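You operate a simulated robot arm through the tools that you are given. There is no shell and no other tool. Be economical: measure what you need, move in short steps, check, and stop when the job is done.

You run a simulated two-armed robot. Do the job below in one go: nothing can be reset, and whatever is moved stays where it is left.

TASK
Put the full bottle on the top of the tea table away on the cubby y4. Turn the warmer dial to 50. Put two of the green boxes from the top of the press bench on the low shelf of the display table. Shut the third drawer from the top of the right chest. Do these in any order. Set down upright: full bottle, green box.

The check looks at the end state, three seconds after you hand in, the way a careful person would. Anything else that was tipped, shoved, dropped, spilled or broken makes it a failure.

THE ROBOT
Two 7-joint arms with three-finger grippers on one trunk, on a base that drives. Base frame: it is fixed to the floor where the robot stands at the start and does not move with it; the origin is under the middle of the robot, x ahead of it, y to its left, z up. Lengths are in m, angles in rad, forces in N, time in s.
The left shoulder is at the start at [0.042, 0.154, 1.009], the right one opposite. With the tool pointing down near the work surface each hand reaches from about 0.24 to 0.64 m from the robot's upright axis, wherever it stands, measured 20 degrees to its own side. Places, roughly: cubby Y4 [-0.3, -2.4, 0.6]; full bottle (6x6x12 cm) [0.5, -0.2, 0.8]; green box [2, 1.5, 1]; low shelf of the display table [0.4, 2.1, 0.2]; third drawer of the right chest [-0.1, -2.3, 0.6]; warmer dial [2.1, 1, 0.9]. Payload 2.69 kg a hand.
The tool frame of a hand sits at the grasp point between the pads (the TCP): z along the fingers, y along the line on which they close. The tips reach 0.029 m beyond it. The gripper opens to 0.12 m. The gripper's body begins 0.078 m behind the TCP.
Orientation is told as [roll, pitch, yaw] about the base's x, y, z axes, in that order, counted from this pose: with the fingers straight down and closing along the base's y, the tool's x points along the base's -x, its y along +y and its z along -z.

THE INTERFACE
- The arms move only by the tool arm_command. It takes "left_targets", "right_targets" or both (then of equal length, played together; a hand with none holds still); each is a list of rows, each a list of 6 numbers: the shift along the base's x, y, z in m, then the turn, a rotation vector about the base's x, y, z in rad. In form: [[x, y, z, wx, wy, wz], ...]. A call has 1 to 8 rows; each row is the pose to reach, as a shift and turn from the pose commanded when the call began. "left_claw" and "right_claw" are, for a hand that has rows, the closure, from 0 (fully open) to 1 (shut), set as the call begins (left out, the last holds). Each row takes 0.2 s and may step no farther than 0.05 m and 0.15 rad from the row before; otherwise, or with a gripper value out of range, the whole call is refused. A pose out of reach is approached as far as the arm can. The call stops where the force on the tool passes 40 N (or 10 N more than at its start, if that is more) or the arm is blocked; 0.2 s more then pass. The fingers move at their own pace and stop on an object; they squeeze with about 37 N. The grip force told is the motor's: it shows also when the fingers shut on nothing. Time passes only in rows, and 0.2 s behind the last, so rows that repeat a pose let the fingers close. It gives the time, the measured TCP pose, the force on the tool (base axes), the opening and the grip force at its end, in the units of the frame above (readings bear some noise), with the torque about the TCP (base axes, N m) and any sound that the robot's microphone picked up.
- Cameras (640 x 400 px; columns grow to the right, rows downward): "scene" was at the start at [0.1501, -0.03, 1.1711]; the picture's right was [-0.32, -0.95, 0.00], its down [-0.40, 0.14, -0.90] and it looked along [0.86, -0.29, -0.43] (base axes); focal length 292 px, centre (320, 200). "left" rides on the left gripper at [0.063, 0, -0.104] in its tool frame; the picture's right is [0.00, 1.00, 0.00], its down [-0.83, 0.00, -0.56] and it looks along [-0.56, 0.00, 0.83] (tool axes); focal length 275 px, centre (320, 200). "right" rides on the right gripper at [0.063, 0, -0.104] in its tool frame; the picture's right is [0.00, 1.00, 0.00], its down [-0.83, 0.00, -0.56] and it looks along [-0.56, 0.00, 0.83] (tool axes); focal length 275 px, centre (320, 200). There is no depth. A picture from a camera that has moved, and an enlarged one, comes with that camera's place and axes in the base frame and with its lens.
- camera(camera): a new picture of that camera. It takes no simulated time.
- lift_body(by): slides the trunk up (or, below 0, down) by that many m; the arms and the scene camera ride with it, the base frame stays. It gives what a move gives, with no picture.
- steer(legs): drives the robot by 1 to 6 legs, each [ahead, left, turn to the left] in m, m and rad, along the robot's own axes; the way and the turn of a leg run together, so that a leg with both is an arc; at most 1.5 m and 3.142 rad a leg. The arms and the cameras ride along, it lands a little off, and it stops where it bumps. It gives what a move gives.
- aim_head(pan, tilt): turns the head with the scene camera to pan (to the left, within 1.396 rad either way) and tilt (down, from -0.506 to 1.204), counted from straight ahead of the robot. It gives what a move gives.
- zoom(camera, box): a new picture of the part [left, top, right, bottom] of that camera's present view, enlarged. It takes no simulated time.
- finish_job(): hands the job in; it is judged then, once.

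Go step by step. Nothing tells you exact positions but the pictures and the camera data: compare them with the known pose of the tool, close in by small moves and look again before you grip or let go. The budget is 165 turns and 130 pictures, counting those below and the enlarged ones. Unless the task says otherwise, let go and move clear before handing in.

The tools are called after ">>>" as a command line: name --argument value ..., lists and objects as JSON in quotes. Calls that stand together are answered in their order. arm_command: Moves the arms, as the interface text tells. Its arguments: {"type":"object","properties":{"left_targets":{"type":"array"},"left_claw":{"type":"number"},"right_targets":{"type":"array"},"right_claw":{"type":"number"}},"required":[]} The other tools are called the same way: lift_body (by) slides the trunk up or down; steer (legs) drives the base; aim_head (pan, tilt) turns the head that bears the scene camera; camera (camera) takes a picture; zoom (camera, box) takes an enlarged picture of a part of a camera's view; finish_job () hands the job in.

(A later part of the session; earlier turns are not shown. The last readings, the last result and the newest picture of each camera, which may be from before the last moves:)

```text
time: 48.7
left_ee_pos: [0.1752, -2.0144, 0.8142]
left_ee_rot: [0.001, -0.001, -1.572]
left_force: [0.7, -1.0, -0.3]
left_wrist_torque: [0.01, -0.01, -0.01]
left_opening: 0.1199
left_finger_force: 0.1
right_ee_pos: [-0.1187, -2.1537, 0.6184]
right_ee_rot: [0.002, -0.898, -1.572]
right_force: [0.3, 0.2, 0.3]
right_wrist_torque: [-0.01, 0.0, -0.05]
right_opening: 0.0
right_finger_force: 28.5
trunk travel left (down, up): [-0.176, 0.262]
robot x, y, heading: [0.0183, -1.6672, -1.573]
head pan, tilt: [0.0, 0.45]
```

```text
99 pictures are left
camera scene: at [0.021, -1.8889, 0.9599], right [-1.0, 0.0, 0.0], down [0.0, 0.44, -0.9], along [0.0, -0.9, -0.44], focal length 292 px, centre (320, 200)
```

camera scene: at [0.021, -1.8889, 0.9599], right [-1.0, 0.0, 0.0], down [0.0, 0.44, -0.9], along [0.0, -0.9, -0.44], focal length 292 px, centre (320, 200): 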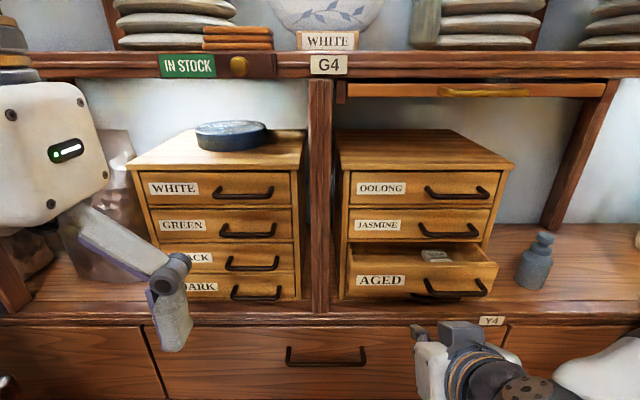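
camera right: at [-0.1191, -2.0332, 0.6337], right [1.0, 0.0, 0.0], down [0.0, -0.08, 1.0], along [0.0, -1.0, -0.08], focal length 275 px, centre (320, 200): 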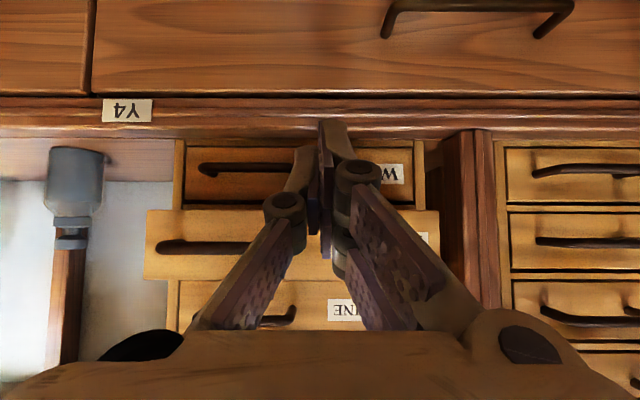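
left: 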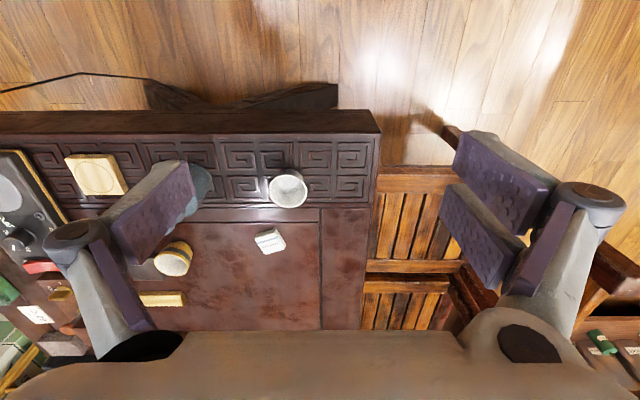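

Triangulating again, the AGED drawer front stands out to y≈-2.237 with centre z≈0.65 and x≈-0.14. I'll raise the fingertips to that height and approach.

>>> arm_command --right_targets '[[-0.008, 0, 0.025, 0, 0, 0], [-0.016, 0, 0.048, 0, 0, 0], [-0.016, -0.03, 0.048, 0, 0, 0], [-0.016, -0.05, 0.048, 0, 0, 0]]'

>>> camera --camera "right"

>>> camera --camera "scene"

```text
time: 49.7
left_ee_pos: [0.1748, -2.0141, 0.8146]
left_ee_rot: [0.001, 0.0, -1.571]
left_force: [0.0, 0.9, 0.2]
left_wrist_torque: [-0.02, 0.0, -0.03]
left_opening: 0.1197
left_finger_force: 0.0
right_ee_pos: [-0.1348, -2.2035, 0.6674]
right_ee_rot: [0.0, -0.898, -1.57]
right_force: [0.6, 0.1, 0.7]
right_wrist_torque: [0.0, 0.0, 0.03]
right_opening: 0.0
right_finger_force: 28.1
trunk travel left (down, up): [-0.176, 0.262]
robot x, y, heading: [0.0185, -1.6683, -1.574]
head pan, tilt: [0.0, 0.45]
```

```text
98 pictures are left
camera right: at [-0.1351, -2.0832, 0.6825], right [1.0, 0.0, 0.0], down [0.0, -0.08, 1.0], along [0.0, -1.0, -0.08], focal length 275 px, centre (320, 200)
```

right: 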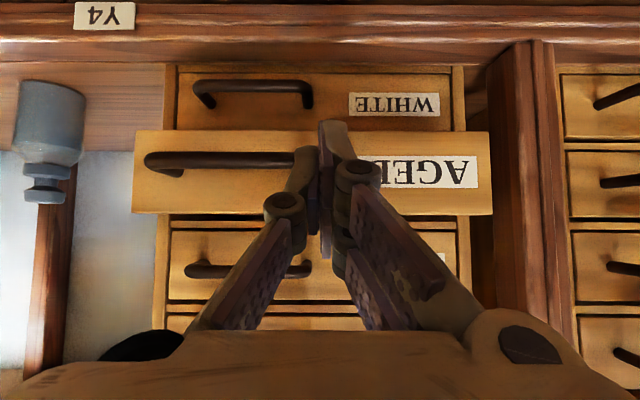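

```text
97 pictures are left
camera scene: at [0.0211, -1.8888, 0.9599], right [-1.0, 0.0, 0.0], down [0.0, 0.44, -0.9], along [0.0, -0.9, -0.44], focal length 292 px, centre (320, 200)
```

scene: 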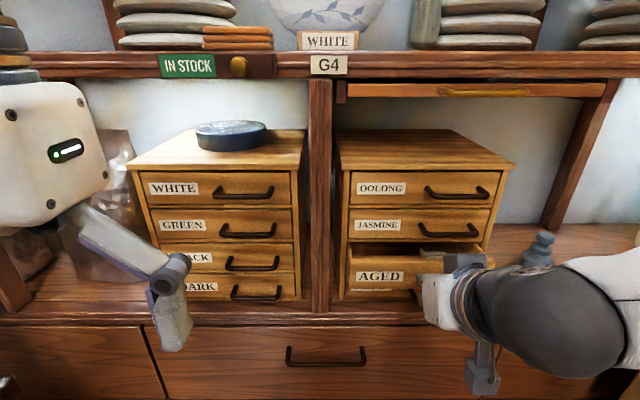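

The tip sits close to the drawer's lower edge, so I'll raise 1.5 cm and then push slowly.

>>> arm_command --right_targets '[[0, 0, 0.015, 0, 0, 0], [0, -0.015, 0.015, 0, 0, 0], [0, -0.03, 0.015, 0, 0, 0]]'

>>> camera --camera "right"

```text
time: 50.5
left_ee_pos: [0.1746, -2.0153, 0.8133]
left_ee_rot: [0.0, 0.0, -1.574]
left_force: [0.5, 0.4, -0.5]
left_wrist_torque: [0.03, 0.0, 0.0]
left_opening: 0.1199
left_finger_force: 0.0
right_ee_pos: [-0.1348, -2.2335, 0.6813]
right_ee_rot: [0.0, -0.896, -1.573]
right_force: [-0.4, 0.8, 1.4]
right_wrist_torque: [-0.02, -0.01, 0.0]
right_opening: 0.0001
right_finger_force: 28.5
trunk travel left (down, up): [-0.176, 0.262]
robot x, y, heading: [0.0242, -1.6737, -1.572]
head pan, tilt: [0.0, 0.45]
```

```text
96 pictures are left
camera right: at [-0.1352, -2.1132, 0.6973], right [1.0, 0.0, 0.0], down [0.0, -0.08, 1.0], along [0.0, -1.0, -0.08], focal length 275 px, centre (320, 200)
```

right: 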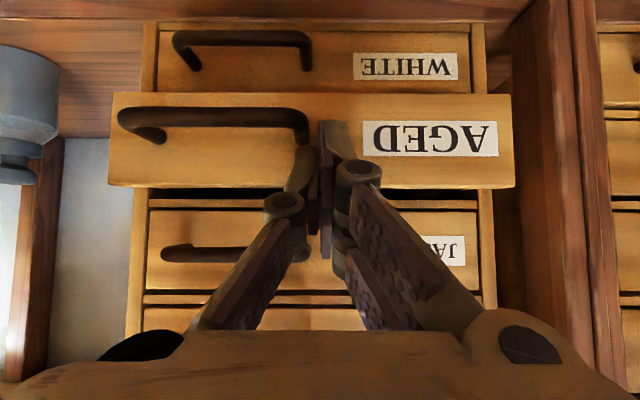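

The tips are on the drawer face. I'll nudge 1 cm away from the handle and push in small steps.

>>> arm_command --right_targets '[[0.01, 0, 0, 0, 0, 0], [0.01, -0.01, 0, 0, 0, 0], [0.01, -0.02, 0, 0, 0, 0], [0.01, -0.03, 0, 0, 0, 0]]'

>>> camera --camera "right"

```text
time: 51.5
left_ee_pos: [0.1753, -2.0152, 0.8152]
left_ee_rot: [-0.001, 0.0, -1.571]
left_force: [1.6, -0.2, -0.3]
left_wrist_torque: [0.0, -0.02, -0.01]
left_opening: 0.12
left_finger_force: 0.1
right_ee_pos: [-0.1253, -2.263, 0.6814]
right_ee_rot: [0.001, -0.896, -1.574]
right_force: [0.5, -0.2, 0.7]
right_wrist_torque: [-0.02, 0.02, 0.03]
right_opening: 0.0
right_finger_force: 28.3
trunk travel left (down, up): [-0.176, 0.262]
robot x, y, heading: [0.018, -1.6716, -1.572]
head pan, tilt: [0.0, 0.45]
```

```text
95 pictures are left
camera right: at [-0.1252, -2.143, 0.6972], right [1.0, 0.0, 0.0], down [0.0, -0.08, 1.0], along [0.0, -1.0, -0.08], focal length 275 px, centre (320, 200)
```

right: 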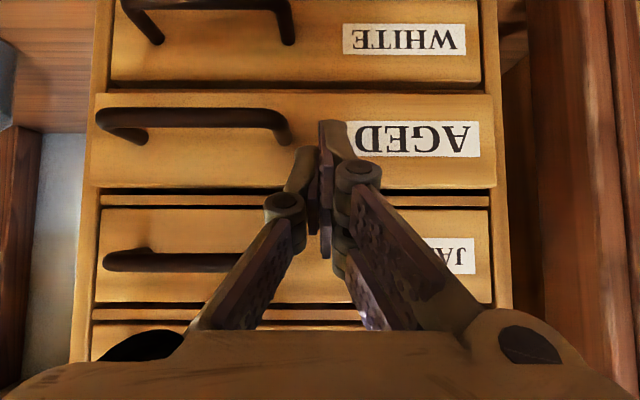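

The drawer is moving in, about 1.2 cm left. I'll continue slowly.

>>> arm_command --right_targets '[[0, -0.004, 0, 0, 0, 0], [0, -0.008, 0, 0, 0, 0], [0, -0.011, 0, 0, 0, 0]]'

>>> camera --camera "right"

```text
time: 52.3
left_ee_pos: [0.1745, -2.0125, 0.8163]
left_ee_rot: [-0.001, -0.004, -1.576]
left_force: [-0.8, 0.1, -0.2]
left_wrist_torque: [0.0, -0.01, 0.01]
left_opening: 0.1201
left_finger_force: 0.0
right_ee_pos: [-0.125, -2.2711, 0.6815]
right_ee_rot: [0.0, -0.896, -1.572]
right_force: [-5.0, 31.8, 3.4]
right_wrist_torque: [-0.15, 0.01, -0.05]
right_opening: 0.0002
right_finger_force: 28.6
trunk travel left (down, up): [-0.176, 0.262]
robot x, y, heading: [0.0204, -1.6716, -1.574]
head pan, tilt: [0.0, 0.45]
```

```text
94 pictures are left
camera right: at [-0.1256, -2.1507, 0.6974], right [1.0, 0.0, 0.0], down [0.0, -0.09, 1.0], along [0.0, -1.0, -0.09], focal length 275 px, centre (320, 200)
```

right: 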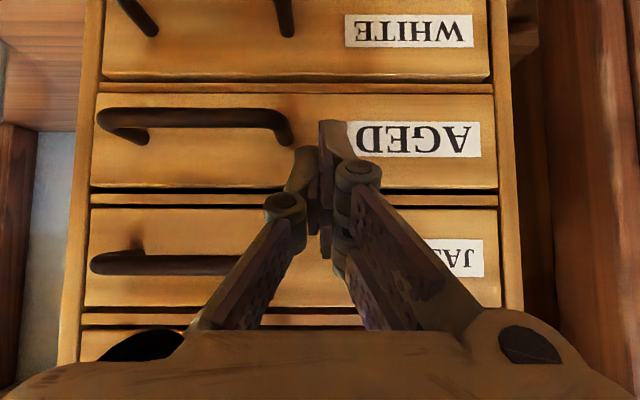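

The drawer hit its stop (32 N) and looks flush. I'll retreat and verify.

>>> arm_command --right_targets '[[0, 0.03, 0.005, 0, 0, 0], [0, 0.06, 0.01, 0, 0, 0], [0, 0.08, 0.02, 0, 0, 0]]'

>>> steer --legs '[[-0.3, 0, 0]]'

>>> camera --camera "scene"

```text
time: 53.1
left_ee_pos: [0.1737, -2.0134, 0.8148]
left_ee_rot: [0.001, 0.001, -1.573]
left_force: [-0.3, 0.3, 0.3]
left_wrist_torque: [-0.01, -0.02, 0.01]
left_opening: 0.1202
left_finger_force: 0.1
right_ee_pos: [-0.1253, -2.1946, 0.7011]
right_ee_rot: [-0.001, -0.897, -1.575]
right_force: [0.6, -0.2, -0.5]
right_wrist_torque: [0.0, 0.0, -0.01]
right_opening: 0.0
right_finger_force: 28.2
trunk travel left (down, up): [-0.176, 0.262]
robot x, y, heading: [0.0206, -1.6697, -1.571]
head pan, tilt: [0.0, 0.45]
```

```text
time: 55.2
left_ee_pos: [0.1749, -1.7149, 0.8133]
left_ee_rot: [0.0, -0.001, -1.574]
left_force: [-0.1, -0.1, -0.1]
left_wrist_torque: [-0.03, -0.03, 0.03]
left_opening: 0.1201
left_finger_force: 0.0
right_ee_pos: [-0.1262, -1.8942, 0.7017]
right_ee_rot: [-0.001, -0.897, -1.573]
right_force: [-0.4, -0.3, -0.8]
right_wrist_torque: [0.02, 0.01, 0.0]
right_opening: 0.0001
right_finger_force: 28.7
trunk travel left (down, up): [-0.176, 0.262]
robot x, y, heading: [0.0205, -1.3666, -1.575]
head pan, tilt: [0.0, 0.45]
```

```text
93 pictures are left
camera scene: at [0.0213, -1.5886, 0.9599], right [-1.0, 0.0, 0.0], down [0.0, 0.43, -0.9], along [0.0, -0.9, -0.43], focal length 292 px, centre (320, 200)
```

scene: 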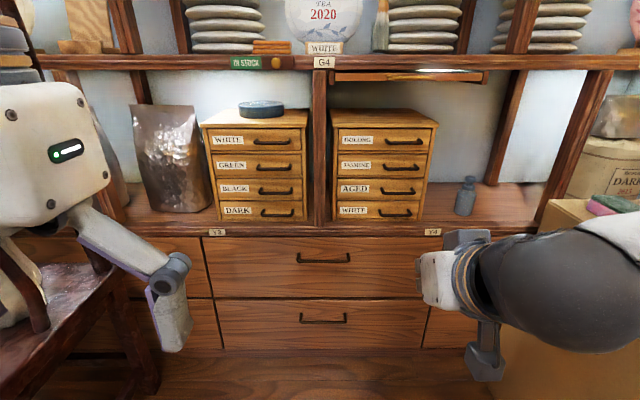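

Drawer shut and bottle standing. Next the press bench: raise the trunk, back out along the lane past the table, then turn to face +x near (−0.2, 1.3).

>>> lift_body --by 0.2

>>> steer --legs '[[0, -0.24, 0], [-1.3, 0, 0], [-1.3, 0, 0], [0, 0, 1.571]]'

>>> aim_head --pan 0 --tilt 0.35

>>> camera --camera "scene"

>>> aim_head --pan 1.2 --tilt 0.45

>>> camera --camera "scene"

```text
time: 57.4
left_ee_pos: [0.1753, -1.7152, 1.0132]
left_ee_rot: [0.0, 0.003, -1.574]
left_force: [0.5, -0.3, 0.2]
left_wrist_torque: [0.06, -0.04, 0.03]
left_opening: 0.1201
left_finger_force: 0.0
right_ee_pos: [-0.1262, -1.8935, 0.9004]
right_ee_rot: [0.001, -0.897, -1.575]
right_force: [-0.2, 0.5, 0.3]
right_wrist_torque: [0.0, 0.0, -0.03]
right_opening: 0.0001
right_finger_force: 28.7
trunk travel left (down, up): [-0.376, 0.062]
robot x, y, heading: [0.0229, -1.3722, -1.575]
head pan, tilt: [0.0, 0.45]
```

```text
time: 75.9
left_ee_pos: [0.1513, 1.3822, 1.0151]
left_ee_rot: [-0.001, 0.0, -0.004]
left_force: [-0.2, 0.5, 0.6]
left_wrist_torque: [0.0, 0.0, -0.03]
left_opening: 0.1199
left_finger_force: 0.0
right_ee_pos: [0.3297, 1.081, 0.901]
right_ee_rot: [-0.001, -0.896, -0.005]
right_force: [-0.2, -0.4, 0.2]
right_wrist_torque: [0.0, 0.01, 0.0]
right_opening: 0.0
right_finger_force: 28.3
trunk travel left (down, up): [-0.376, 0.062]
robot x, y, heading: [-0.1924, 1.2266, -0.003]
head pan, tilt: [0.0, 0.45]
```

```text
time: 76.6
left_ee_pos: [0.151, 1.3809, 1.014]
left_ee_rot: [0.0, 0.0, -0.003]
left_force: [-0.2, -0.1, 0.0]
left_wrist_torque: [-0.04, 0.02, -0.02]
left_opening: 0.1201
left_finger_force: 0.0
right_ee_pos: [0.3313, 1.0811, 0.9014]
right_ee_rot: [-0.001, -0.896, -0.005]
right_force: [0.0, 0.2, -0.2]
right_wrist_torque: [0.01, -0.03, 0.01]
right_opening: 0.0
right_finger_force: 28.4
trunk travel left (down, up): [-0.376, 0.062]
robot x, y, heading: [-0.1906, 1.2329, -0.002]
head pan, tilt: [0.0, 0.351]
```

```text
92 pictures are left
camera scene: at [-0.0372, 1.2292, 1.1794], right [-0.01, -1.0, 0.0], down [-0.34, 0.0, -0.94], along [0.94, 0.0, -0.34], focal length 292 px, centre (320, 200)
```

scene: 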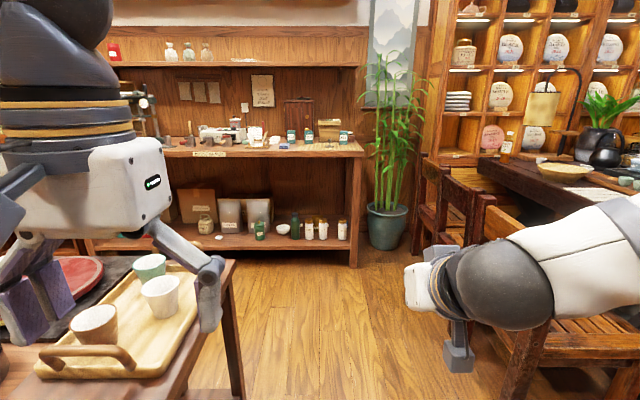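

```text
time: 78.0
left_ee_pos: [0.151, 1.3814, 1.014]
left_ee_rot: [0.0, 0.0, -0.004]
left_force: [-0.6, -0.1, -0.3]
left_wrist_torque: [0.04, 0.0, -0.01]
left_opening: 0.1199
left_finger_force: 0.1
right_ee_pos: [0.3307, 1.0821, 0.9017]
right_ee_rot: [0.001, -0.897, -0.006]
right_force: [0.5, -0.2, -0.1]
right_wrist_torque: [0.0, 0.01, 0.0]
right_opening: 0.0
right_finger_force: 29.1
trunk travel left (down, up): [-0.376, 0.062]
robot x, y, heading: [-0.1889, 1.2288, -0.004]
head pan, tilt: [1.201, 0.45]
```

```text
91 pictures are left
camera scene: at [-0.0965, 1.3152, 1.1702], right [0.93, -0.37, 0.0], down [-0.16, -0.4, -0.9], along [0.33, 0.84, -0.44], focal length 292 px, centre (320, 200)
```

scene: 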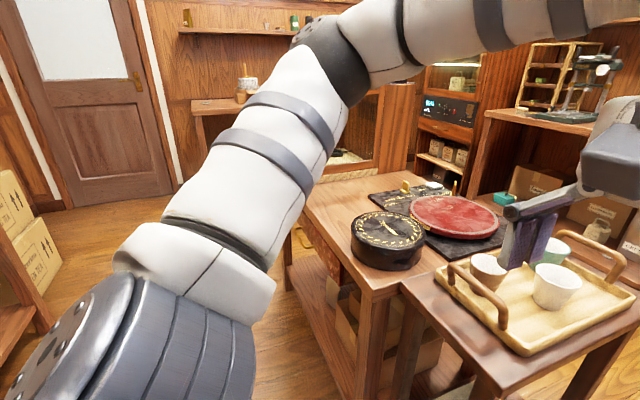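

The display table is to the left front and the press bench front is at x≈1.79, top z≈0.83. I'll drive toward the bench through the corridor.

>>> steer --legs '[[1.2, 0, 0]]'

>>> aim_head --pan 0 --tilt 0.35

>>> camera --camera "scene"

```text
time: 84.0
left_ee_pos: [1.3451, 1.3667, 1.0157]
left_ee_rot: [0.0, -0.001, -0.015]
left_force: [-0.3, 0.0, -0.6]
left_wrist_torque: [0.02, 0.06, -0.01]
left_opening: 0.1199
left_finger_force: 0.0
right_ee_pos: [1.522, 1.0645, 0.9017]
right_ee_rot: [0.0, -0.896, -0.017]
right_force: [-0.1, 0.5, 0.2]
right_wrist_torque: [0.0, 0.01, 0.02]
right_opening: 0.0002
right_finger_force: 28.5
trunk travel left (down, up): [-0.376, 0.062]
robot x, y, heading: [0.9982, 1.2184, -0.021]
head pan, tilt: [1.201, 0.45]
```

```text
time: 85.5
left_ee_pos: [1.3458, 1.3669, 1.0146]
left_ee_rot: [-0.001, 0.001, -0.016]
left_force: [-0.3, -0.2, 0.0]
left_wrist_torque: [0.03, 0.02, 0.03]
left_opening: 0.1201
left_finger_force: 0.0
right_ee_pos: [1.5209, 1.0636, 0.9007]
right_ee_rot: [0.0, -0.897, -0.016]
right_force: [-0.1, 0.3, 0.3]
right_wrist_torque: [-0.03, -0.02, 0.0]
right_opening: 0.0
right_finger_force: 28.5
trunk travel left (down, up): [-0.376, 0.062]
robot x, y, heading: [0.9965, 1.2179, -0.015]
head pan, tilt: [0.0, 0.351]
```

```text
90 pictures are left
camera scene: at [1.1553, 1.2157, 1.1794], right [-0.01, -1.0, 0.0], down [-0.34, 0.0, -0.94], along [0.94, -0.01, -0.34], focal length 292 px, centre (320, 200)
```

scene: 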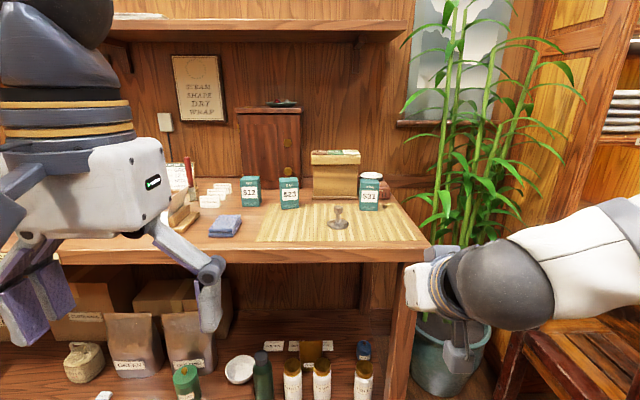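

Three green boxes (S12, S23, S31) stand on the bench. I'll zoom in to find the warmer dial.

>>> zoom --camera "scene" --box '[180, 90, 440, 260]'

>>> camera --camera "left"

>>> camera --camera "right"

```text
2.35 times, centred on (310, 175) of scene
camera zoom: at [1.1553, 1.2157, 1.1794], right [-0.01, -1.0, 0.0], down [-0.34, 0.0, -0.94], along [0.94, -0.01, -0.34], focal length 686 px, centre (344, 259)
```

zoom: 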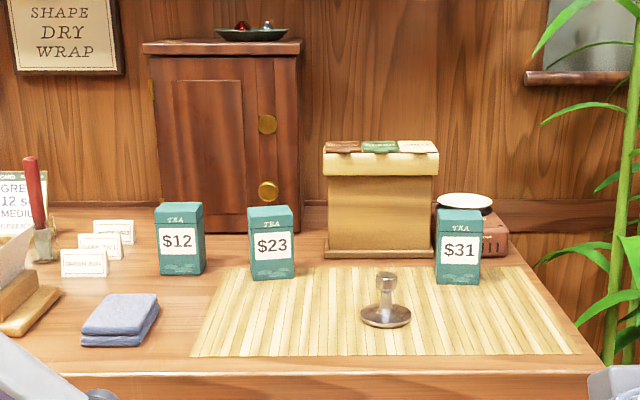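

```text
88 pictures are left
camera left: at [1.2818, 1.368, 1.1194], right [0.02, 1.0, 0.0], down [0.83, -0.02, 0.56], along [0.56, -0.01, -0.83], focal length 275 px, centre (320, 200)
```

left: 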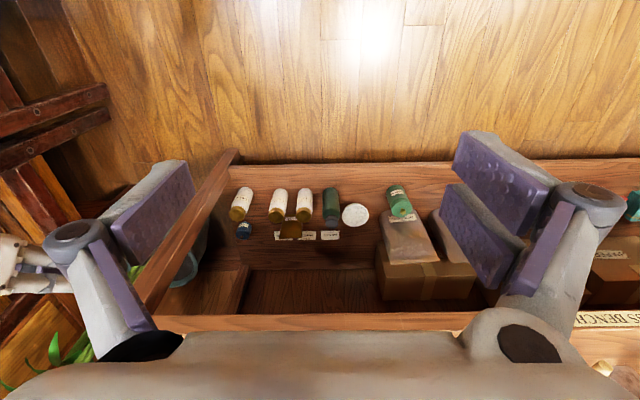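

```text
87 pictures are left
camera right: at [1.4, 1.0646, 0.9171], right [0.01, 1.0, 0.0], down [0.08, 0.0, 1.0], along [1.0, -0.01, -0.08], focal length 275 px, centre (320, 200)
```

right: 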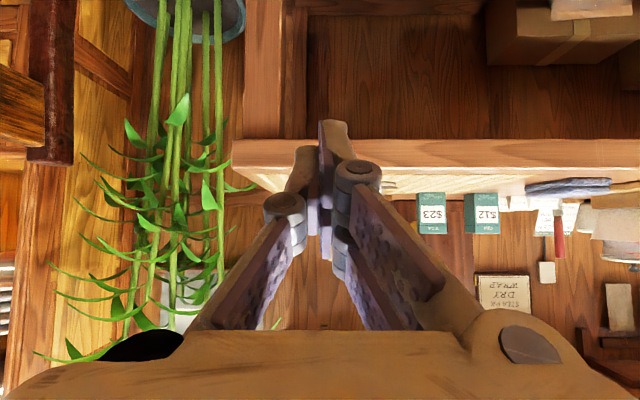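

The warmer is the brown box with a white plate behind the $31 box, so its dial is likely on the front, hidden by that box. I'll carry away $31 (right hand) and $12 (left hand), then return for the dial. First I'll raise the right hand, tilt the left, and drive closer.

>>> arm_command --right_targets '[[0, 0, 0.03, 0, 0, 0], [0, 0, 0.06, 0, 0, 0], [0, 0, 0.09, 0, 0, 0], [0, 0, 0.09, 0, 0, 0], [0, 0, 0.09, 0, 0, 0], [0, 0, 0.09, 0, 0, 0]]' --left_targets '[[0.02, 0.01, 0, 0, -0.15, 0], [0.05, 0.02, 0, 0, -0.3, 0], [0.08, 0.03, 0, 0, -0.45, 0], [0.11, 0.04, 0, 0, -0.6, 0], [0.14, 0.05, 0, 0, -0.75, 0], [0.16, 0.055, 0, 0, -0.9, 0]]'

>>> steer --legs '[[0.3, 0.02, 0.015]]'

>>> camera --camera "scene"

>>> camera --camera "right"

>>> camera --camera "left"

```text
time: 86.8
left_ee_pos: [1.5053, 1.4217, 1.0156]
left_ee_rot: [0.02, -0.903, -0.023]
left_force: [-0.2, -0.3, -0.1]
left_wrist_torque: [-0.03, -0.01, -0.01]
left_opening: 0.1197
left_finger_force: 0.1
right_ee_pos: [1.522, 1.0642, 0.991]
right_ee_rot: [-0.001, -0.897, -0.016]
right_force: [1.2, -0.1, -0.8]
right_wrist_torque: [0.0, -0.02, -0.04]
right_opening: 0.0005
right_finger_force: 28.4
trunk travel left (down, up): [-0.376, 0.062]
robot x, y, heading: [0.997, 1.217, -0.016]
head pan, tilt: [0.0, 0.351]
```

```text
time: 88.9
left_ee_pos: [1.8009, 1.4482, 1.0151]
left_ee_rot: [0.018, -0.899, -0.009]
left_force: [1.2, 0.2, -1.0]
left_wrist_torque: [-0.04, 0.0, 0.0]
left_opening: 0.1201
left_finger_force: 0.2
right_ee_pos: [1.8241, 1.0913, 0.9904]
right_ee_rot: [0.002, -0.897, 0.0]
right_force: [-0.4, -0.3, -0.5]
right_wrist_torque: [0.02, 0.01, 0.01]
right_opening: 0.0002
right_finger_force: 28.8
trunk travel left (down, up): [-0.376, 0.062]
robot x, y, heading: [1.2987, 1.2358, 0.002]
head pan, tilt: [0.0, 0.351]
```

```text
86 pictures are left
camera scene: at [1.4551, 1.2359, 1.1793], right [0.0, -1.0, 0.0], down [-0.34, 0.0, -0.94], along [0.94, 0.0, -0.34], focal length 292 px, centre (320, 200)
```

scene: 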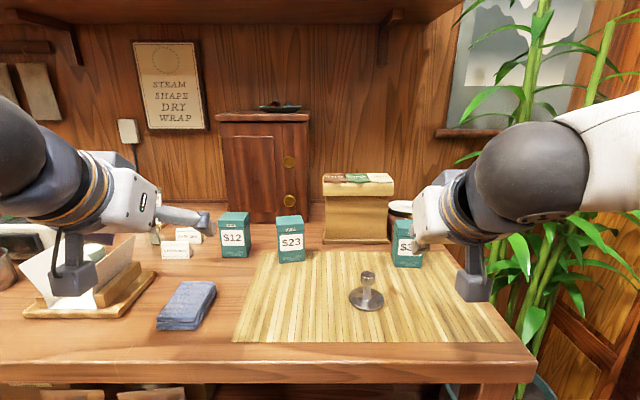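

```text
85 pictures are left
camera right: at [1.7022, 1.0891, 1.0067], right [0.0, 1.0, 0.0], down [0.08, 0.0, 1.0], along [1.0, 0.0, -0.08], focal length 275 px, centre (320, 200)
```

right: 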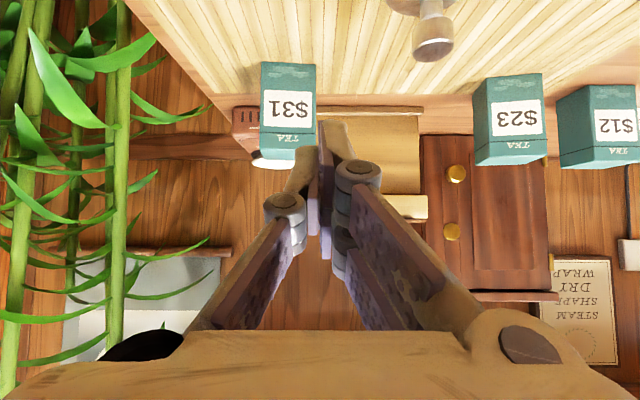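

```text
84 pictures are left
camera left: at [1.6803, 1.4472, 1.031], right [0.0, 1.0, 0.02], down [0.08, -0.02, 1.0], along [1.0, 0.0, -0.08], focal length 275 px, centre (320, 200)
```

left: 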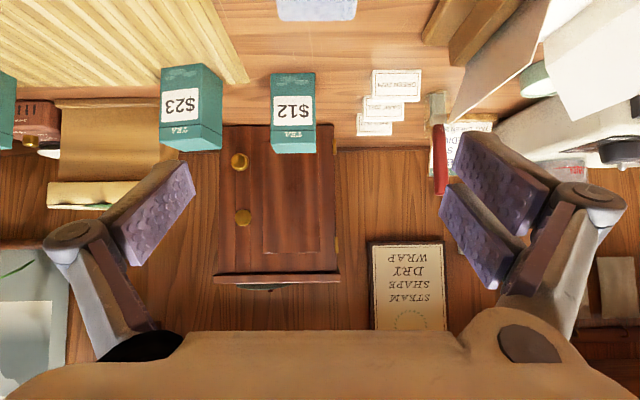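

The gold dial knob on the warmer's front shows in the left view. $31's front is at x≈1.965, y≈1.057; $12's is at x≈2.0, y≈1.413; bench top z≈0.85. I'll close in 7 cm with the base and set both hands above and behind their boxes.

>>> steer --legs '[[0.07, 0, 0]]'

>>> arm_command --right_targets '[[0, -0.017, -0.01, 0, 0, 0], [0, -0.034, -0.02, 0, 0, 0], [0.015, -0.034, -0.04, 0, 0, 0], [0.02, -0.034, -0.05, 0, 0, 0]]' --left_targets '[[0.02, -0.018, -0.015, -0.01, 0, 0], [0.03, -0.036, -0.035, -0.02, 0, 0], [0.045, -0.036, -0.06, -0.02, 0, 0], [0.06, -0.036, -0.075, -0.02, 0, 0]]' --right_claw 0.25 --left_claw 0.25

>>> camera --camera "right"

>>> camera --camera "left"

```text
time: 89.9
left_ee_pos: [1.8726, 1.4474, 1.0138]
left_ee_rot: [0.02, -0.899, -0.008]
left_force: [0.7, 0.2, -0.1]
left_wrist_torque: [-0.01, 0.01, 0.03]
left_opening: 0.1197
left_finger_force: 0.1
right_ee_pos: [1.8924, 1.0901, 0.9908]
right_ee_rot: [0.001, -0.898, 0.001]
right_force: [0.9, 0.4, 0.3]
right_wrist_torque: [0.02, -0.01, -0.01]
right_opening: 0.0003
right_finger_force: 28.3
trunk travel left (down, up): [-0.376, 0.062]
robot x, y, heading: [1.3672, 1.2378, -0.007]
head pan, tilt: [0.0, 0.351]
```

```text
time: 90.9
left_ee_pos: [1.9319, 1.4118, 0.9399]
left_ee_rot: [-0.014, -0.9, 0.017]
left_force: [0.4, 0.3, 0.4]
left_wrist_torque: [-0.01, -0.02, 0.0]
left_opening: 0.0899
left_finger_force: 0.1
right_ee_pos: [1.9116, 1.0554, 0.9413]
right_ee_rot: [-0.001, -0.897, -0.001]
right_force: [0.0, -0.3, -0.1]
right_wrist_torque: [0.0, 0.01, 0.01]
right_opening: 0.0897
right_finger_force: 0.1
trunk travel left (down, up): [-0.376, 0.062]
robot x, y, heading: [1.3709, 1.241, 0.002]
head pan, tilt: [0.0, 0.351]
```

```text
83 pictures are left
camera right: at [1.7917, 1.0547, 0.9571], right [0.0, 1.0, 0.0], down [0.08, 0.0, 1.0], along [1.0, 0.0, -0.08], focal length 275 px, centre (320, 200)
```

right: 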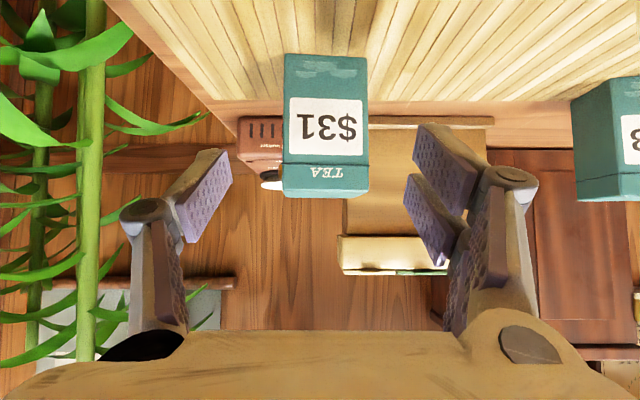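

```text
82 pictures are left
camera left: at [1.8105, 1.4114, 0.9557], right [0.0, 1.0, 0.0], down [0.08, 0.01, 1.0], along [1.0, 0.0, -0.08], focal length 275 px, centre (320, 200)
```

left: 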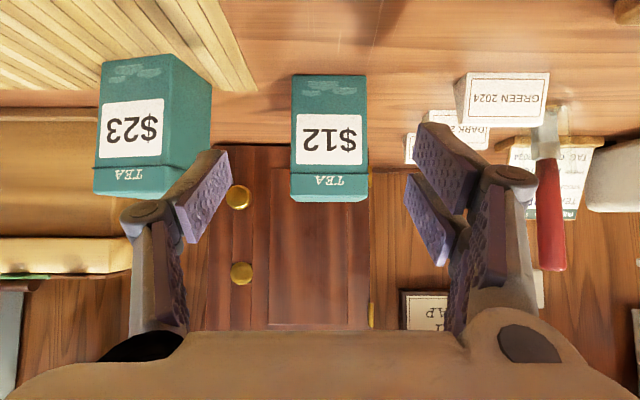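

Both boxes are centred between the open fingers ($31 front x≈1.961, $12 front x≈2.005). I'll narrow the opening, straddle them and check.

>>> arm_command --right_targets '[[0, 0.003, 0, 0, 0, 0], [0.025, 0.003, -0.015, 0, 0, 0], [0.05, 0.003, -0.03, 0, 0, 0], [0.072, 0.003, -0.044, 0, 0, 0]]' --left_targets '[[0, 0.006, 0, 0.01, 0, 0], [0.035, 0.006, -0.015, 0.01, 0, 0], [0.07, 0.006, -0.03, 0.01, 0, 0], [0.096, 0.006, -0.043, 0.01, 0, 0]]' --right_claw 0.36 --left_claw 0.36

>>> camera --camera "right"

>>> camera --camera "left"

>>> camera --camera "scene"

```text
time: 91.9
left_ee_pos: [2.0279, 1.4163, 0.898]
left_ee_rot: [0.003, -0.901, 0.001]
left_force: [0.6, -1.1, 0.5]
left_wrist_torque: [0.0, 0.02, 0.01]
left_opening: 0.0767
left_finger_force: 0.1
right_ee_pos: [1.9862, 1.0578, 0.8971]
right_ee_rot: [0.001, -0.899, 0.0]
right_force: [0.8, 0.5, -0.3]
right_wrist_torque: [0.01, 0.01, 0.02]
right_opening: 0.077
right_finger_force: 0.1
trunk travel left (down, up): [-0.376, 0.062]
robot x, y, heading: [1.3698, 1.2365, 0.0]
head pan, tilt: [0.0, 0.351]
```

```text
81 pictures are left
camera right: at [1.8649, 1.057, 0.9124], right [0.0, 1.0, 0.0], down [0.08, 0.0, 1.0], along [1.0, 0.0, -0.08], focal length 275 px, centre (320, 200)
```

right: 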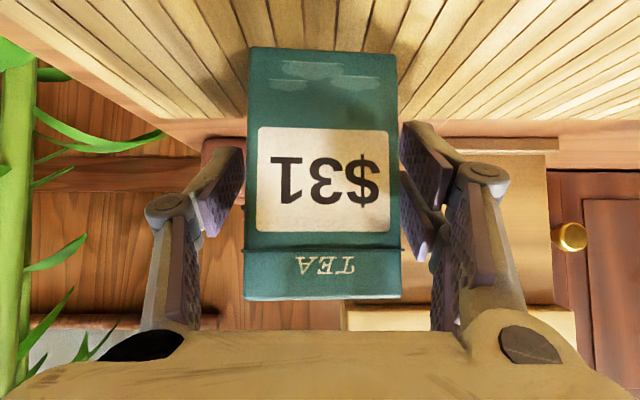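

```text
80 pictures are left
camera left: at [1.907, 1.4169, 0.9137], right [0.0, 1.0, 0.01], down [0.08, -0.01, 1.0], along [1.0, 0.0, -0.08], focal length 275 px, centre (320, 200)
```

left: 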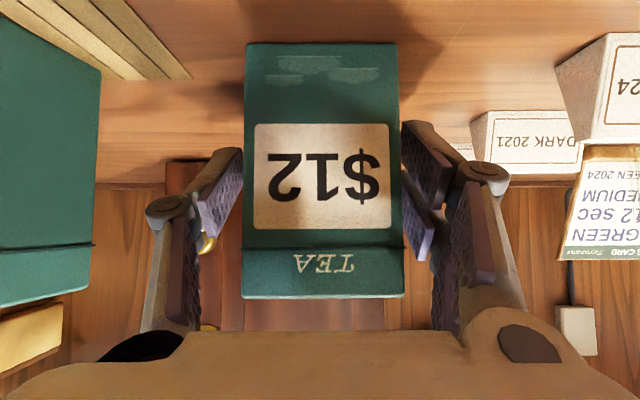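

```text
79 pictures are left
camera scene: at [1.5253, 1.2357, 1.1792], right [0.0, -1.0, 0.0], down [-0.34, 0.0, -0.94], along [0.94, 0.0, -0.34], focal length 292 px, centre (320, 200)
```

scene: 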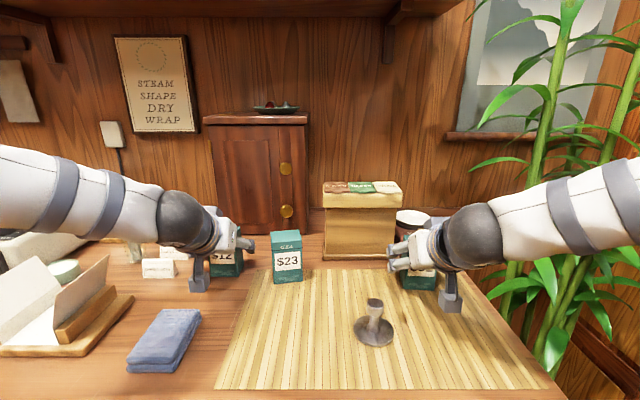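

Both are well centred. Closing the grippers.

>>> arm_command --right_targets '[[0, 0, 0, 0, 0, 0], [0, 0, 0, 0, 0, 0], [0, 0, 0, 0, 0, 0]]' --left_targets '[[0, 0, 0, 0, 0, 0], [0, 0, 0, 0, 0, 0], [0, 0, 0, 0, 0, 0]]' --right_claw 1 --left_claw 1

>>> arm_command --right_targets '[[0, 0, 0.02, 0, 0, 0], [0, 0, 0.05, 0, 0, 0], [-0.02, 0, 0.09, 0, 0, 0], [-0.05, 0, 0.11, 0, 0, 0]]' --left_targets '[[0, 0, 0.02, 0, 0, 0], [0, 0, 0.05, 0, 0, 0], [-0.02, 0, 0.09, 0, 0, 0], [-0.05, 0, 0.11, 0, 0, 0]]'

>>> camera --camera "scene"

>>> camera --camera "left"

>>> camera --camera "right"

```text
time: 92.7
left_ee_pos: [2.027, 1.4175, 0.8988]
left_ee_rot: [0.004, -0.902, 0.003]
left_force: [0.6, 0.2, 3.0]
left_wrist_torque: [0.12, -0.02, -0.01]
left_opening: 0.0533
left_finger_force: 36.2
right_ee_pos: [1.9842, 1.0594, 0.8976]
right_ee_rot: [-0.001, -0.9, 0.0]
right_force: [0.6, -0.7, 1.4]
right_wrist_torque: [0.05, -0.09, -0.01]
right_opening: 0.0534
right_finger_force: 37.5
trunk travel left (down, up): [-0.376, 0.062]
robot x, y, heading: [1.3672, 1.238, 0.0]
head pan, tilt: [0.0, 0.351]
```

```text
time: 93.7
left_ee_pos: [1.9762, 1.4154, 1.0082]
left_ee_rot: [0.003, -0.9, 0.001]
left_force: [0.3, 0.4, -1.0]
left_wrist_torque: [0.04, -0.08, 0.02]
left_opening: 0.0529
left_finger_force: 36.9
right_ee_pos: [1.9353, 1.0584, 1.0074]
right_ee_rot: [-0.002, -0.897, -0.002]
right_force: [0.2, 0.1, -0.2]
right_wrist_torque: [-0.01, -0.02, 0.0]
right_opening: 0.0529
right_finger_force: 37.4
trunk travel left (down, up): [-0.376, 0.062]
robot x, y, heading: [1.367, 1.237, 0.001]
head pan, tilt: [0.0, 0.351]
```

```text
78 pictures are left
camera scene: at [1.5239, 1.2351, 1.1795], right [0.0, -1.0, 0.0], down [-0.34, 0.0, -0.94], along [0.94, 0.0, -0.34], focal length 292 px, centre (320, 200)
```

scene: 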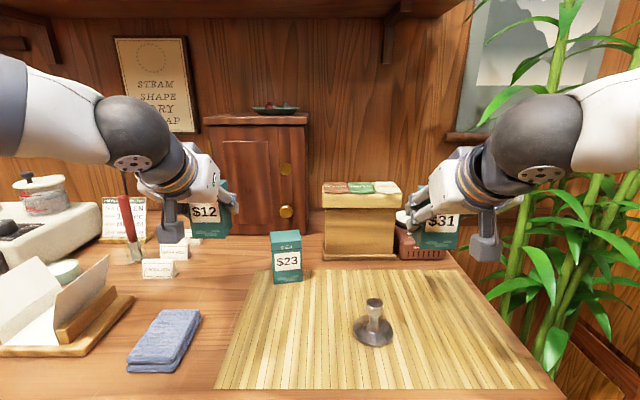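

```text
77 pictures are left
camera left: at [1.8548, 1.4152, 1.0236], right [0.0, 1.0, 0.01], down [0.08, -0.01, 1.0], along [1.0, 0.0, -0.08], focal length 275 px, centre (320, 200)
```

left: 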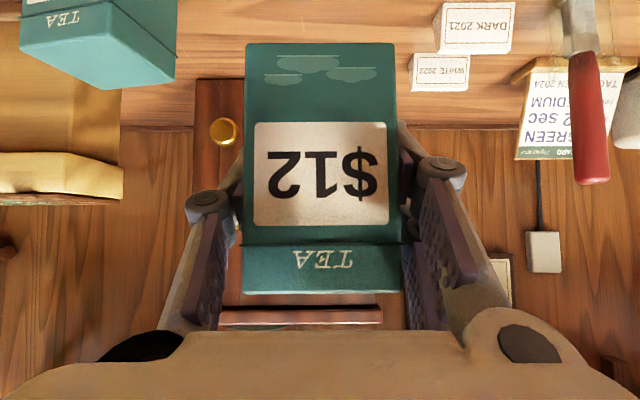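

```text
76 pictures are left
camera right: at [1.813, 1.0572, 1.0242], right [0.0, 1.0, 0.0], down [0.08, 0.0, 1.0], along [1.0, 0.0, -0.08], focal length 275 px, centre (320, 200)
```

right: 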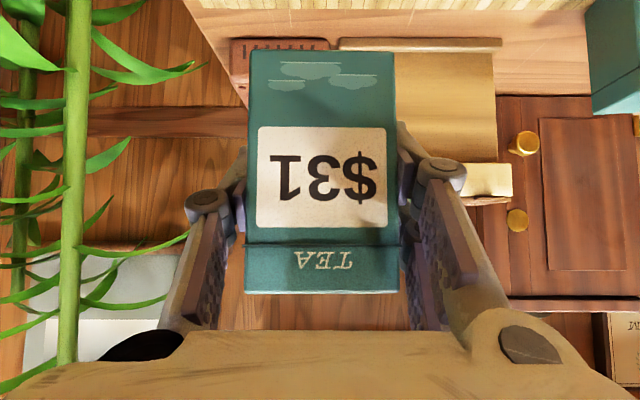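

Both boxes are held. Before leaving, I'll zoom on the warmer front.

>>> zoom --camera "scene" --box '[370, 190, 470, 270]'

>>> zoom --camera "left" --box '[0, 60, 200, 260]'

```text
5.00 times, centred on (420, 230) of scene
camera zoom: at [1.5239, 1.2351, 1.1795], right [0.0, -1.0, 0.0], down [-0.34, 0.0, -0.94], along [0.94, 0.0, -0.34], focal length 1458 px, centre (-180, 50)
```

zoom: 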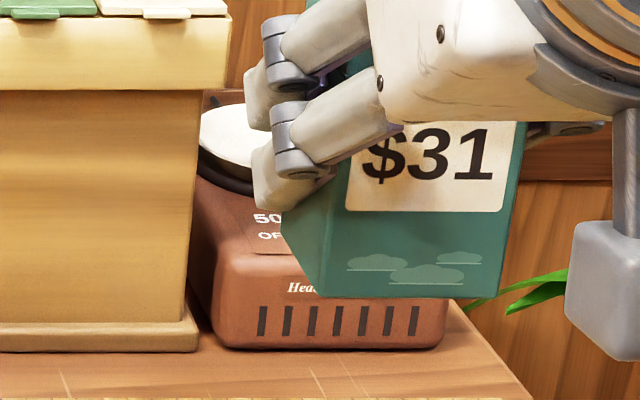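

```text
2.00 times, centred on (100, 160) of left
camera zoom: at [1.8548, 1.4152, 1.0236], right [0.0, 1.0, 0.01], down [0.08, -0.01, 1.0], along [1.0, 0.0, -0.08], focal length 551 px, centre (760, 280)
```

zoom: 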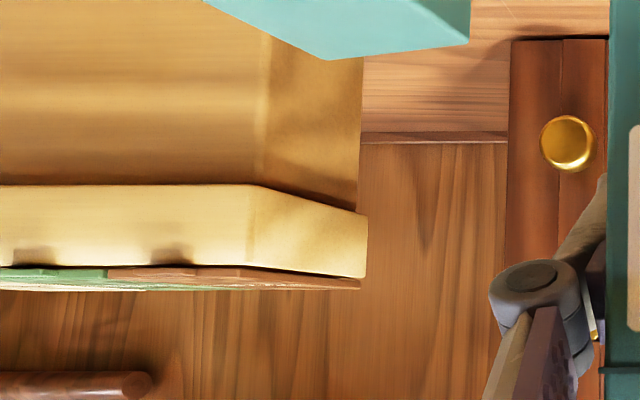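

The warmer has a sloped front panel with "50/OFF" marks. I'll come back for it. Now I'll back out to x≈-0.35 and inspect the display table's low shelf.

>>> steer --legs '[[-1.5, 0, 0], [-0.22, 0, 0]]'

>>> aim_head --pan 0.9 --tilt 0.6

>>> camera --camera "scene"

>>> aim_head --pan 1.39 --tilt 0.7

>>> camera --camera "scene"

```text
time: 97.9
left_ee_pos: [1.2829, 1.4081, 1.0055]
left_ee_rot: [0.004, -0.899, 0.007]
left_force: [0.3, 0.1, 0.3]
left_wrist_torque: [0.01, 0.02, 0.0]
left_opening: 0.0529
left_finger_force: 37.0
right_ee_pos: [1.2429, 1.0507, 1.0075]
right_ee_rot: [0.0, -0.895, 0.0]
right_force: [-0.2, -0.4, -1.7]
right_wrist_torque: [0.03, 0.02, -0.01]
right_opening: 0.0532
right_finger_force: 36.9
trunk travel left (down, up): [-0.376, 0.062]
robot x, y, heading: [0.6766, 1.2287, 0.0]
head pan, tilt: [0.0, 0.351]
stopped in leg 1: the robot was blocked; the commanded pose is now the measured one
```

```text
time: 99.1
left_ee_pos: [1.2845, 1.4089, 1.006]
left_ee_rot: [0.004, -0.898, 0.004]
left_force: [0.9, -0.7, -0.4]
left_wrist_torque: [0.0, -0.04, 0.02]
left_opening: 0.0529
left_finger_force: 36.3
right_ee_pos: [1.243, 1.0514, 1.0072]
right_ee_rot: [0.0, -0.898, -0.002]
right_force: [1.1, -0.2, -1.0]
right_wrist_torque: [0.0, 0.04, 0.0]
right_opening: 0.0533
right_finger_force: 36.7
trunk travel left (down, up): [-0.376, 0.062]
robot x, y, heading: [0.6803, 1.2243, 0.002]
head pan, tilt: [0.901, 0.6]
```

```text
73 pictures are left
camera scene: at [0.794, 1.2972, 1.1566], right [0.78, -0.62, 0.0], down [-0.35, -0.44, -0.83], along [0.51, 0.65, -0.56], focal length 292 px, centre (320, 200)
```

scene: 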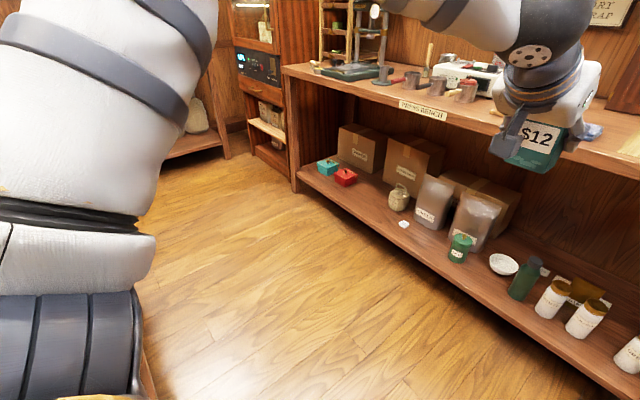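

```text
time: 100.1
left_ee_pos: [1.2846, 1.4084, 1.0058]
left_ee_rot: [0.005, -0.899, 0.006]
left_force: [0.2, -0.5, -0.4]
left_wrist_torque: [0.02, -0.02, -0.01]
left_opening: 0.053
left_finger_force: 36.7
right_ee_pos: [1.2424, 1.0512, 1.0087]
right_ee_rot: [0.0, -0.898, -0.001]
right_force: [0.1, -0.7, -0.3]
right_wrist_torque: [0.02, 0.02, -0.03]
right_opening: 0.0533
right_finger_force: 37.1
trunk travel left (down, up): [-0.376, 0.062]
robot x, y, heading: [0.6743, 1.2252, -0.004]
head pan, tilt: [1.389, 0.7]
```

```text
72 pictures are left
camera scene: at [0.7544, 1.3115, 1.148], right [0.98, -0.18, 0.0], down [-0.12, -0.63, -0.77], along [0.14, 0.75, -0.64], focal length 292 px, centre (320, 200)
```

scene: 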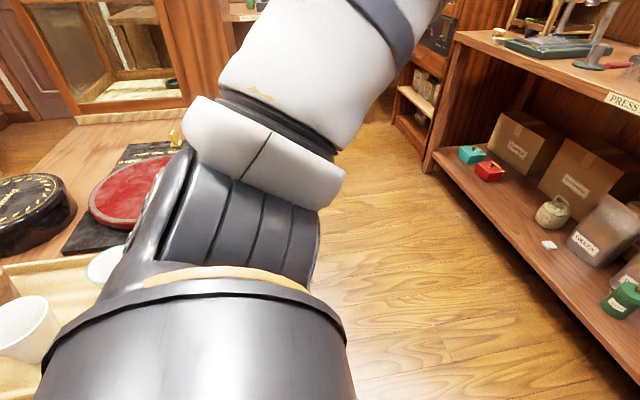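

The robot was blocked while backing. I'll ease forward a bit and look at what the arms might be touching on both sides.

>>> steer --legs '[[0.12, 0, 0]]'

>>> camera --camera "scene"

>>> aim_head --pan -1.39 --tilt 0.7

>>> camera --camera "scene"

```text
time: 101.3
left_ee_pos: [1.4059, 1.4102, 1.006]
left_ee_rot: [0.005, -0.899, 0.003]
left_force: [0.9, 0.2, -2.1]
left_wrist_torque: [0.0, 0.0, 0.0]
left_opening: 0.0531
left_finger_force: 37.3
right_ee_pos: [1.3627, 1.0521, 1.008]
right_ee_rot: [-0.001, -0.895, 0.001]
right_force: [0.7, 0.0, -0.6]
right_wrist_torque: [0.02, 0.01, 0.0]
right_opening: 0.053
right_finger_force: 36.9
trunk travel left (down, up): [-0.376, 0.062]
robot x, y, heading: [0.7995, 1.228, 0.005]
head pan, tilt: [1.389, 0.7]
```

```text
71 pictures are left
camera scene: at [0.8748, 1.3119, 1.1479], right [0.98, -0.18, 0.0], down [-0.12, -0.63, -0.76], along [0.14, 0.75, -0.64], focal length 292 px, centre (320, 200)
```

scene: 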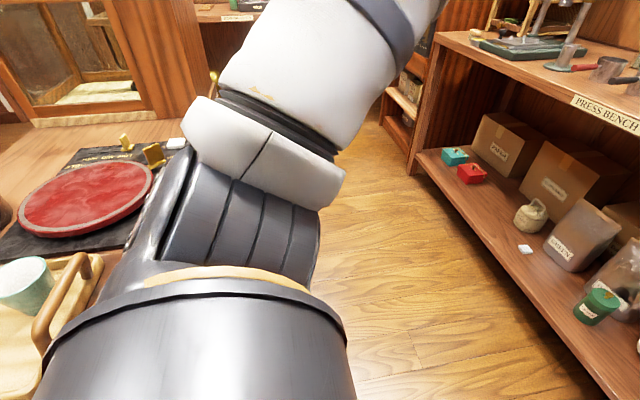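

```text
time: 103.8
left_ee_pos: [1.4031, 1.409, 1.0059]
left_ee_rot: [0.004, -0.9, 0.005]
left_force: [-0.5, 0.4, 0.1]
left_wrist_torque: [0.01, 0.02, -0.06]
left_opening: 0.0531
left_finger_force: 37.0
right_ee_pos: [1.3629, 1.0525, 1.0077]
right_ee_rot: [-0.001, -0.896, 0.002]
right_force: [-0.8, -0.9, -1.4]
right_wrist_torque: [0.03, -0.03, -0.02]
right_opening: 0.053
right_finger_force: 36.9
trunk travel left (down, up): [-0.376, 0.062]
robot x, y, heading: [0.7981, 1.2307, -0.003]
head pan, tilt: [-1.389, 0.7]
```

```text
70 pictures are left
camera scene: at [0.8744, 1.1448, 1.148], right [-0.98, -0.18, 0.0], down [-0.12, 0.63, -0.76], along [0.14, -0.75, -0.64], focal length 292 px, centre (320, 200)
```

scene: 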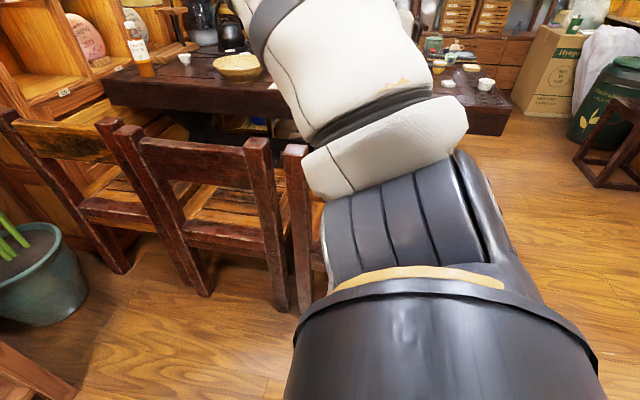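

The tray table's edge (y≈1.54) is close to the base's left side, so the base probably just brushed it; the objects look undisturbed. I'll shift right 0.17 m and back out again.

>>> steer --legs '[[0, -0.17, 0], [-1.15, 0, 0]]'

>>> aim_head --pan 0.9 --tilt 0.6

>>> camera --camera "scene"

```text
time: 111.2
left_ee_pos: [0.2542, 1.2383, 1.0066]
left_ee_rot: [0.004, -0.898, 0.001]
left_force: [-0.1, -0.3, -0.2]
left_wrist_torque: [-0.03, -0.01, 0.05]
left_opening: 0.0529
left_finger_force: 36.6
right_ee_pos: [0.2112, 0.8796, 1.0076]
right_ee_rot: [0.0, -0.898, -0.004]
right_force: [0.7, -0.1, -0.3]
right_wrist_torque: [-0.01, 0.03, 0.03]
right_opening: 0.053
right_finger_force: 37.5
trunk travel left (down, up): [-0.376, 0.062]
robot x, y, heading: [-0.3535, 1.0563, -0.004]
head pan, tilt: [-1.389, 0.7]
```

```text
time: 113.3
left_ee_pos: [0.2547, 1.2378, 1.0074]
left_ee_rot: [0.004, -0.899, -0.001]
left_force: [0.1, -0.7, -0.5]
left_wrist_torque: [0.03, 0.01, 0.03]
left_opening: 0.0529
left_finger_force: 37.3
right_ee_pos: [0.2116, 0.8795, 1.0091]
right_ee_rot: [0.0, -0.895, -0.005]
right_force: [0.8, 0.6, -1.2]
right_wrist_torque: [0.02, 0.0, 0.01]
right_opening: 0.0529
right_finger_force: 37.0
trunk travel left (down, up): [-0.376, 0.062]
robot x, y, heading: [-0.3495, 1.0532, -0.004]
head pan, tilt: [0.901, 0.6]
```

```text
69 pictures are left
camera scene: at [-0.2357, 1.1274, 1.1566], right [0.78, -0.62, 0.0], down [-0.35, -0.44, -0.83], along [0.51, 0.65, -0.56], focal length 292 px, centre (320, 200)
```

scene: 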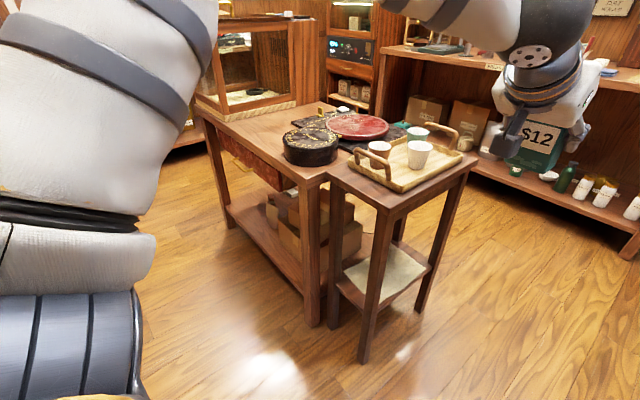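

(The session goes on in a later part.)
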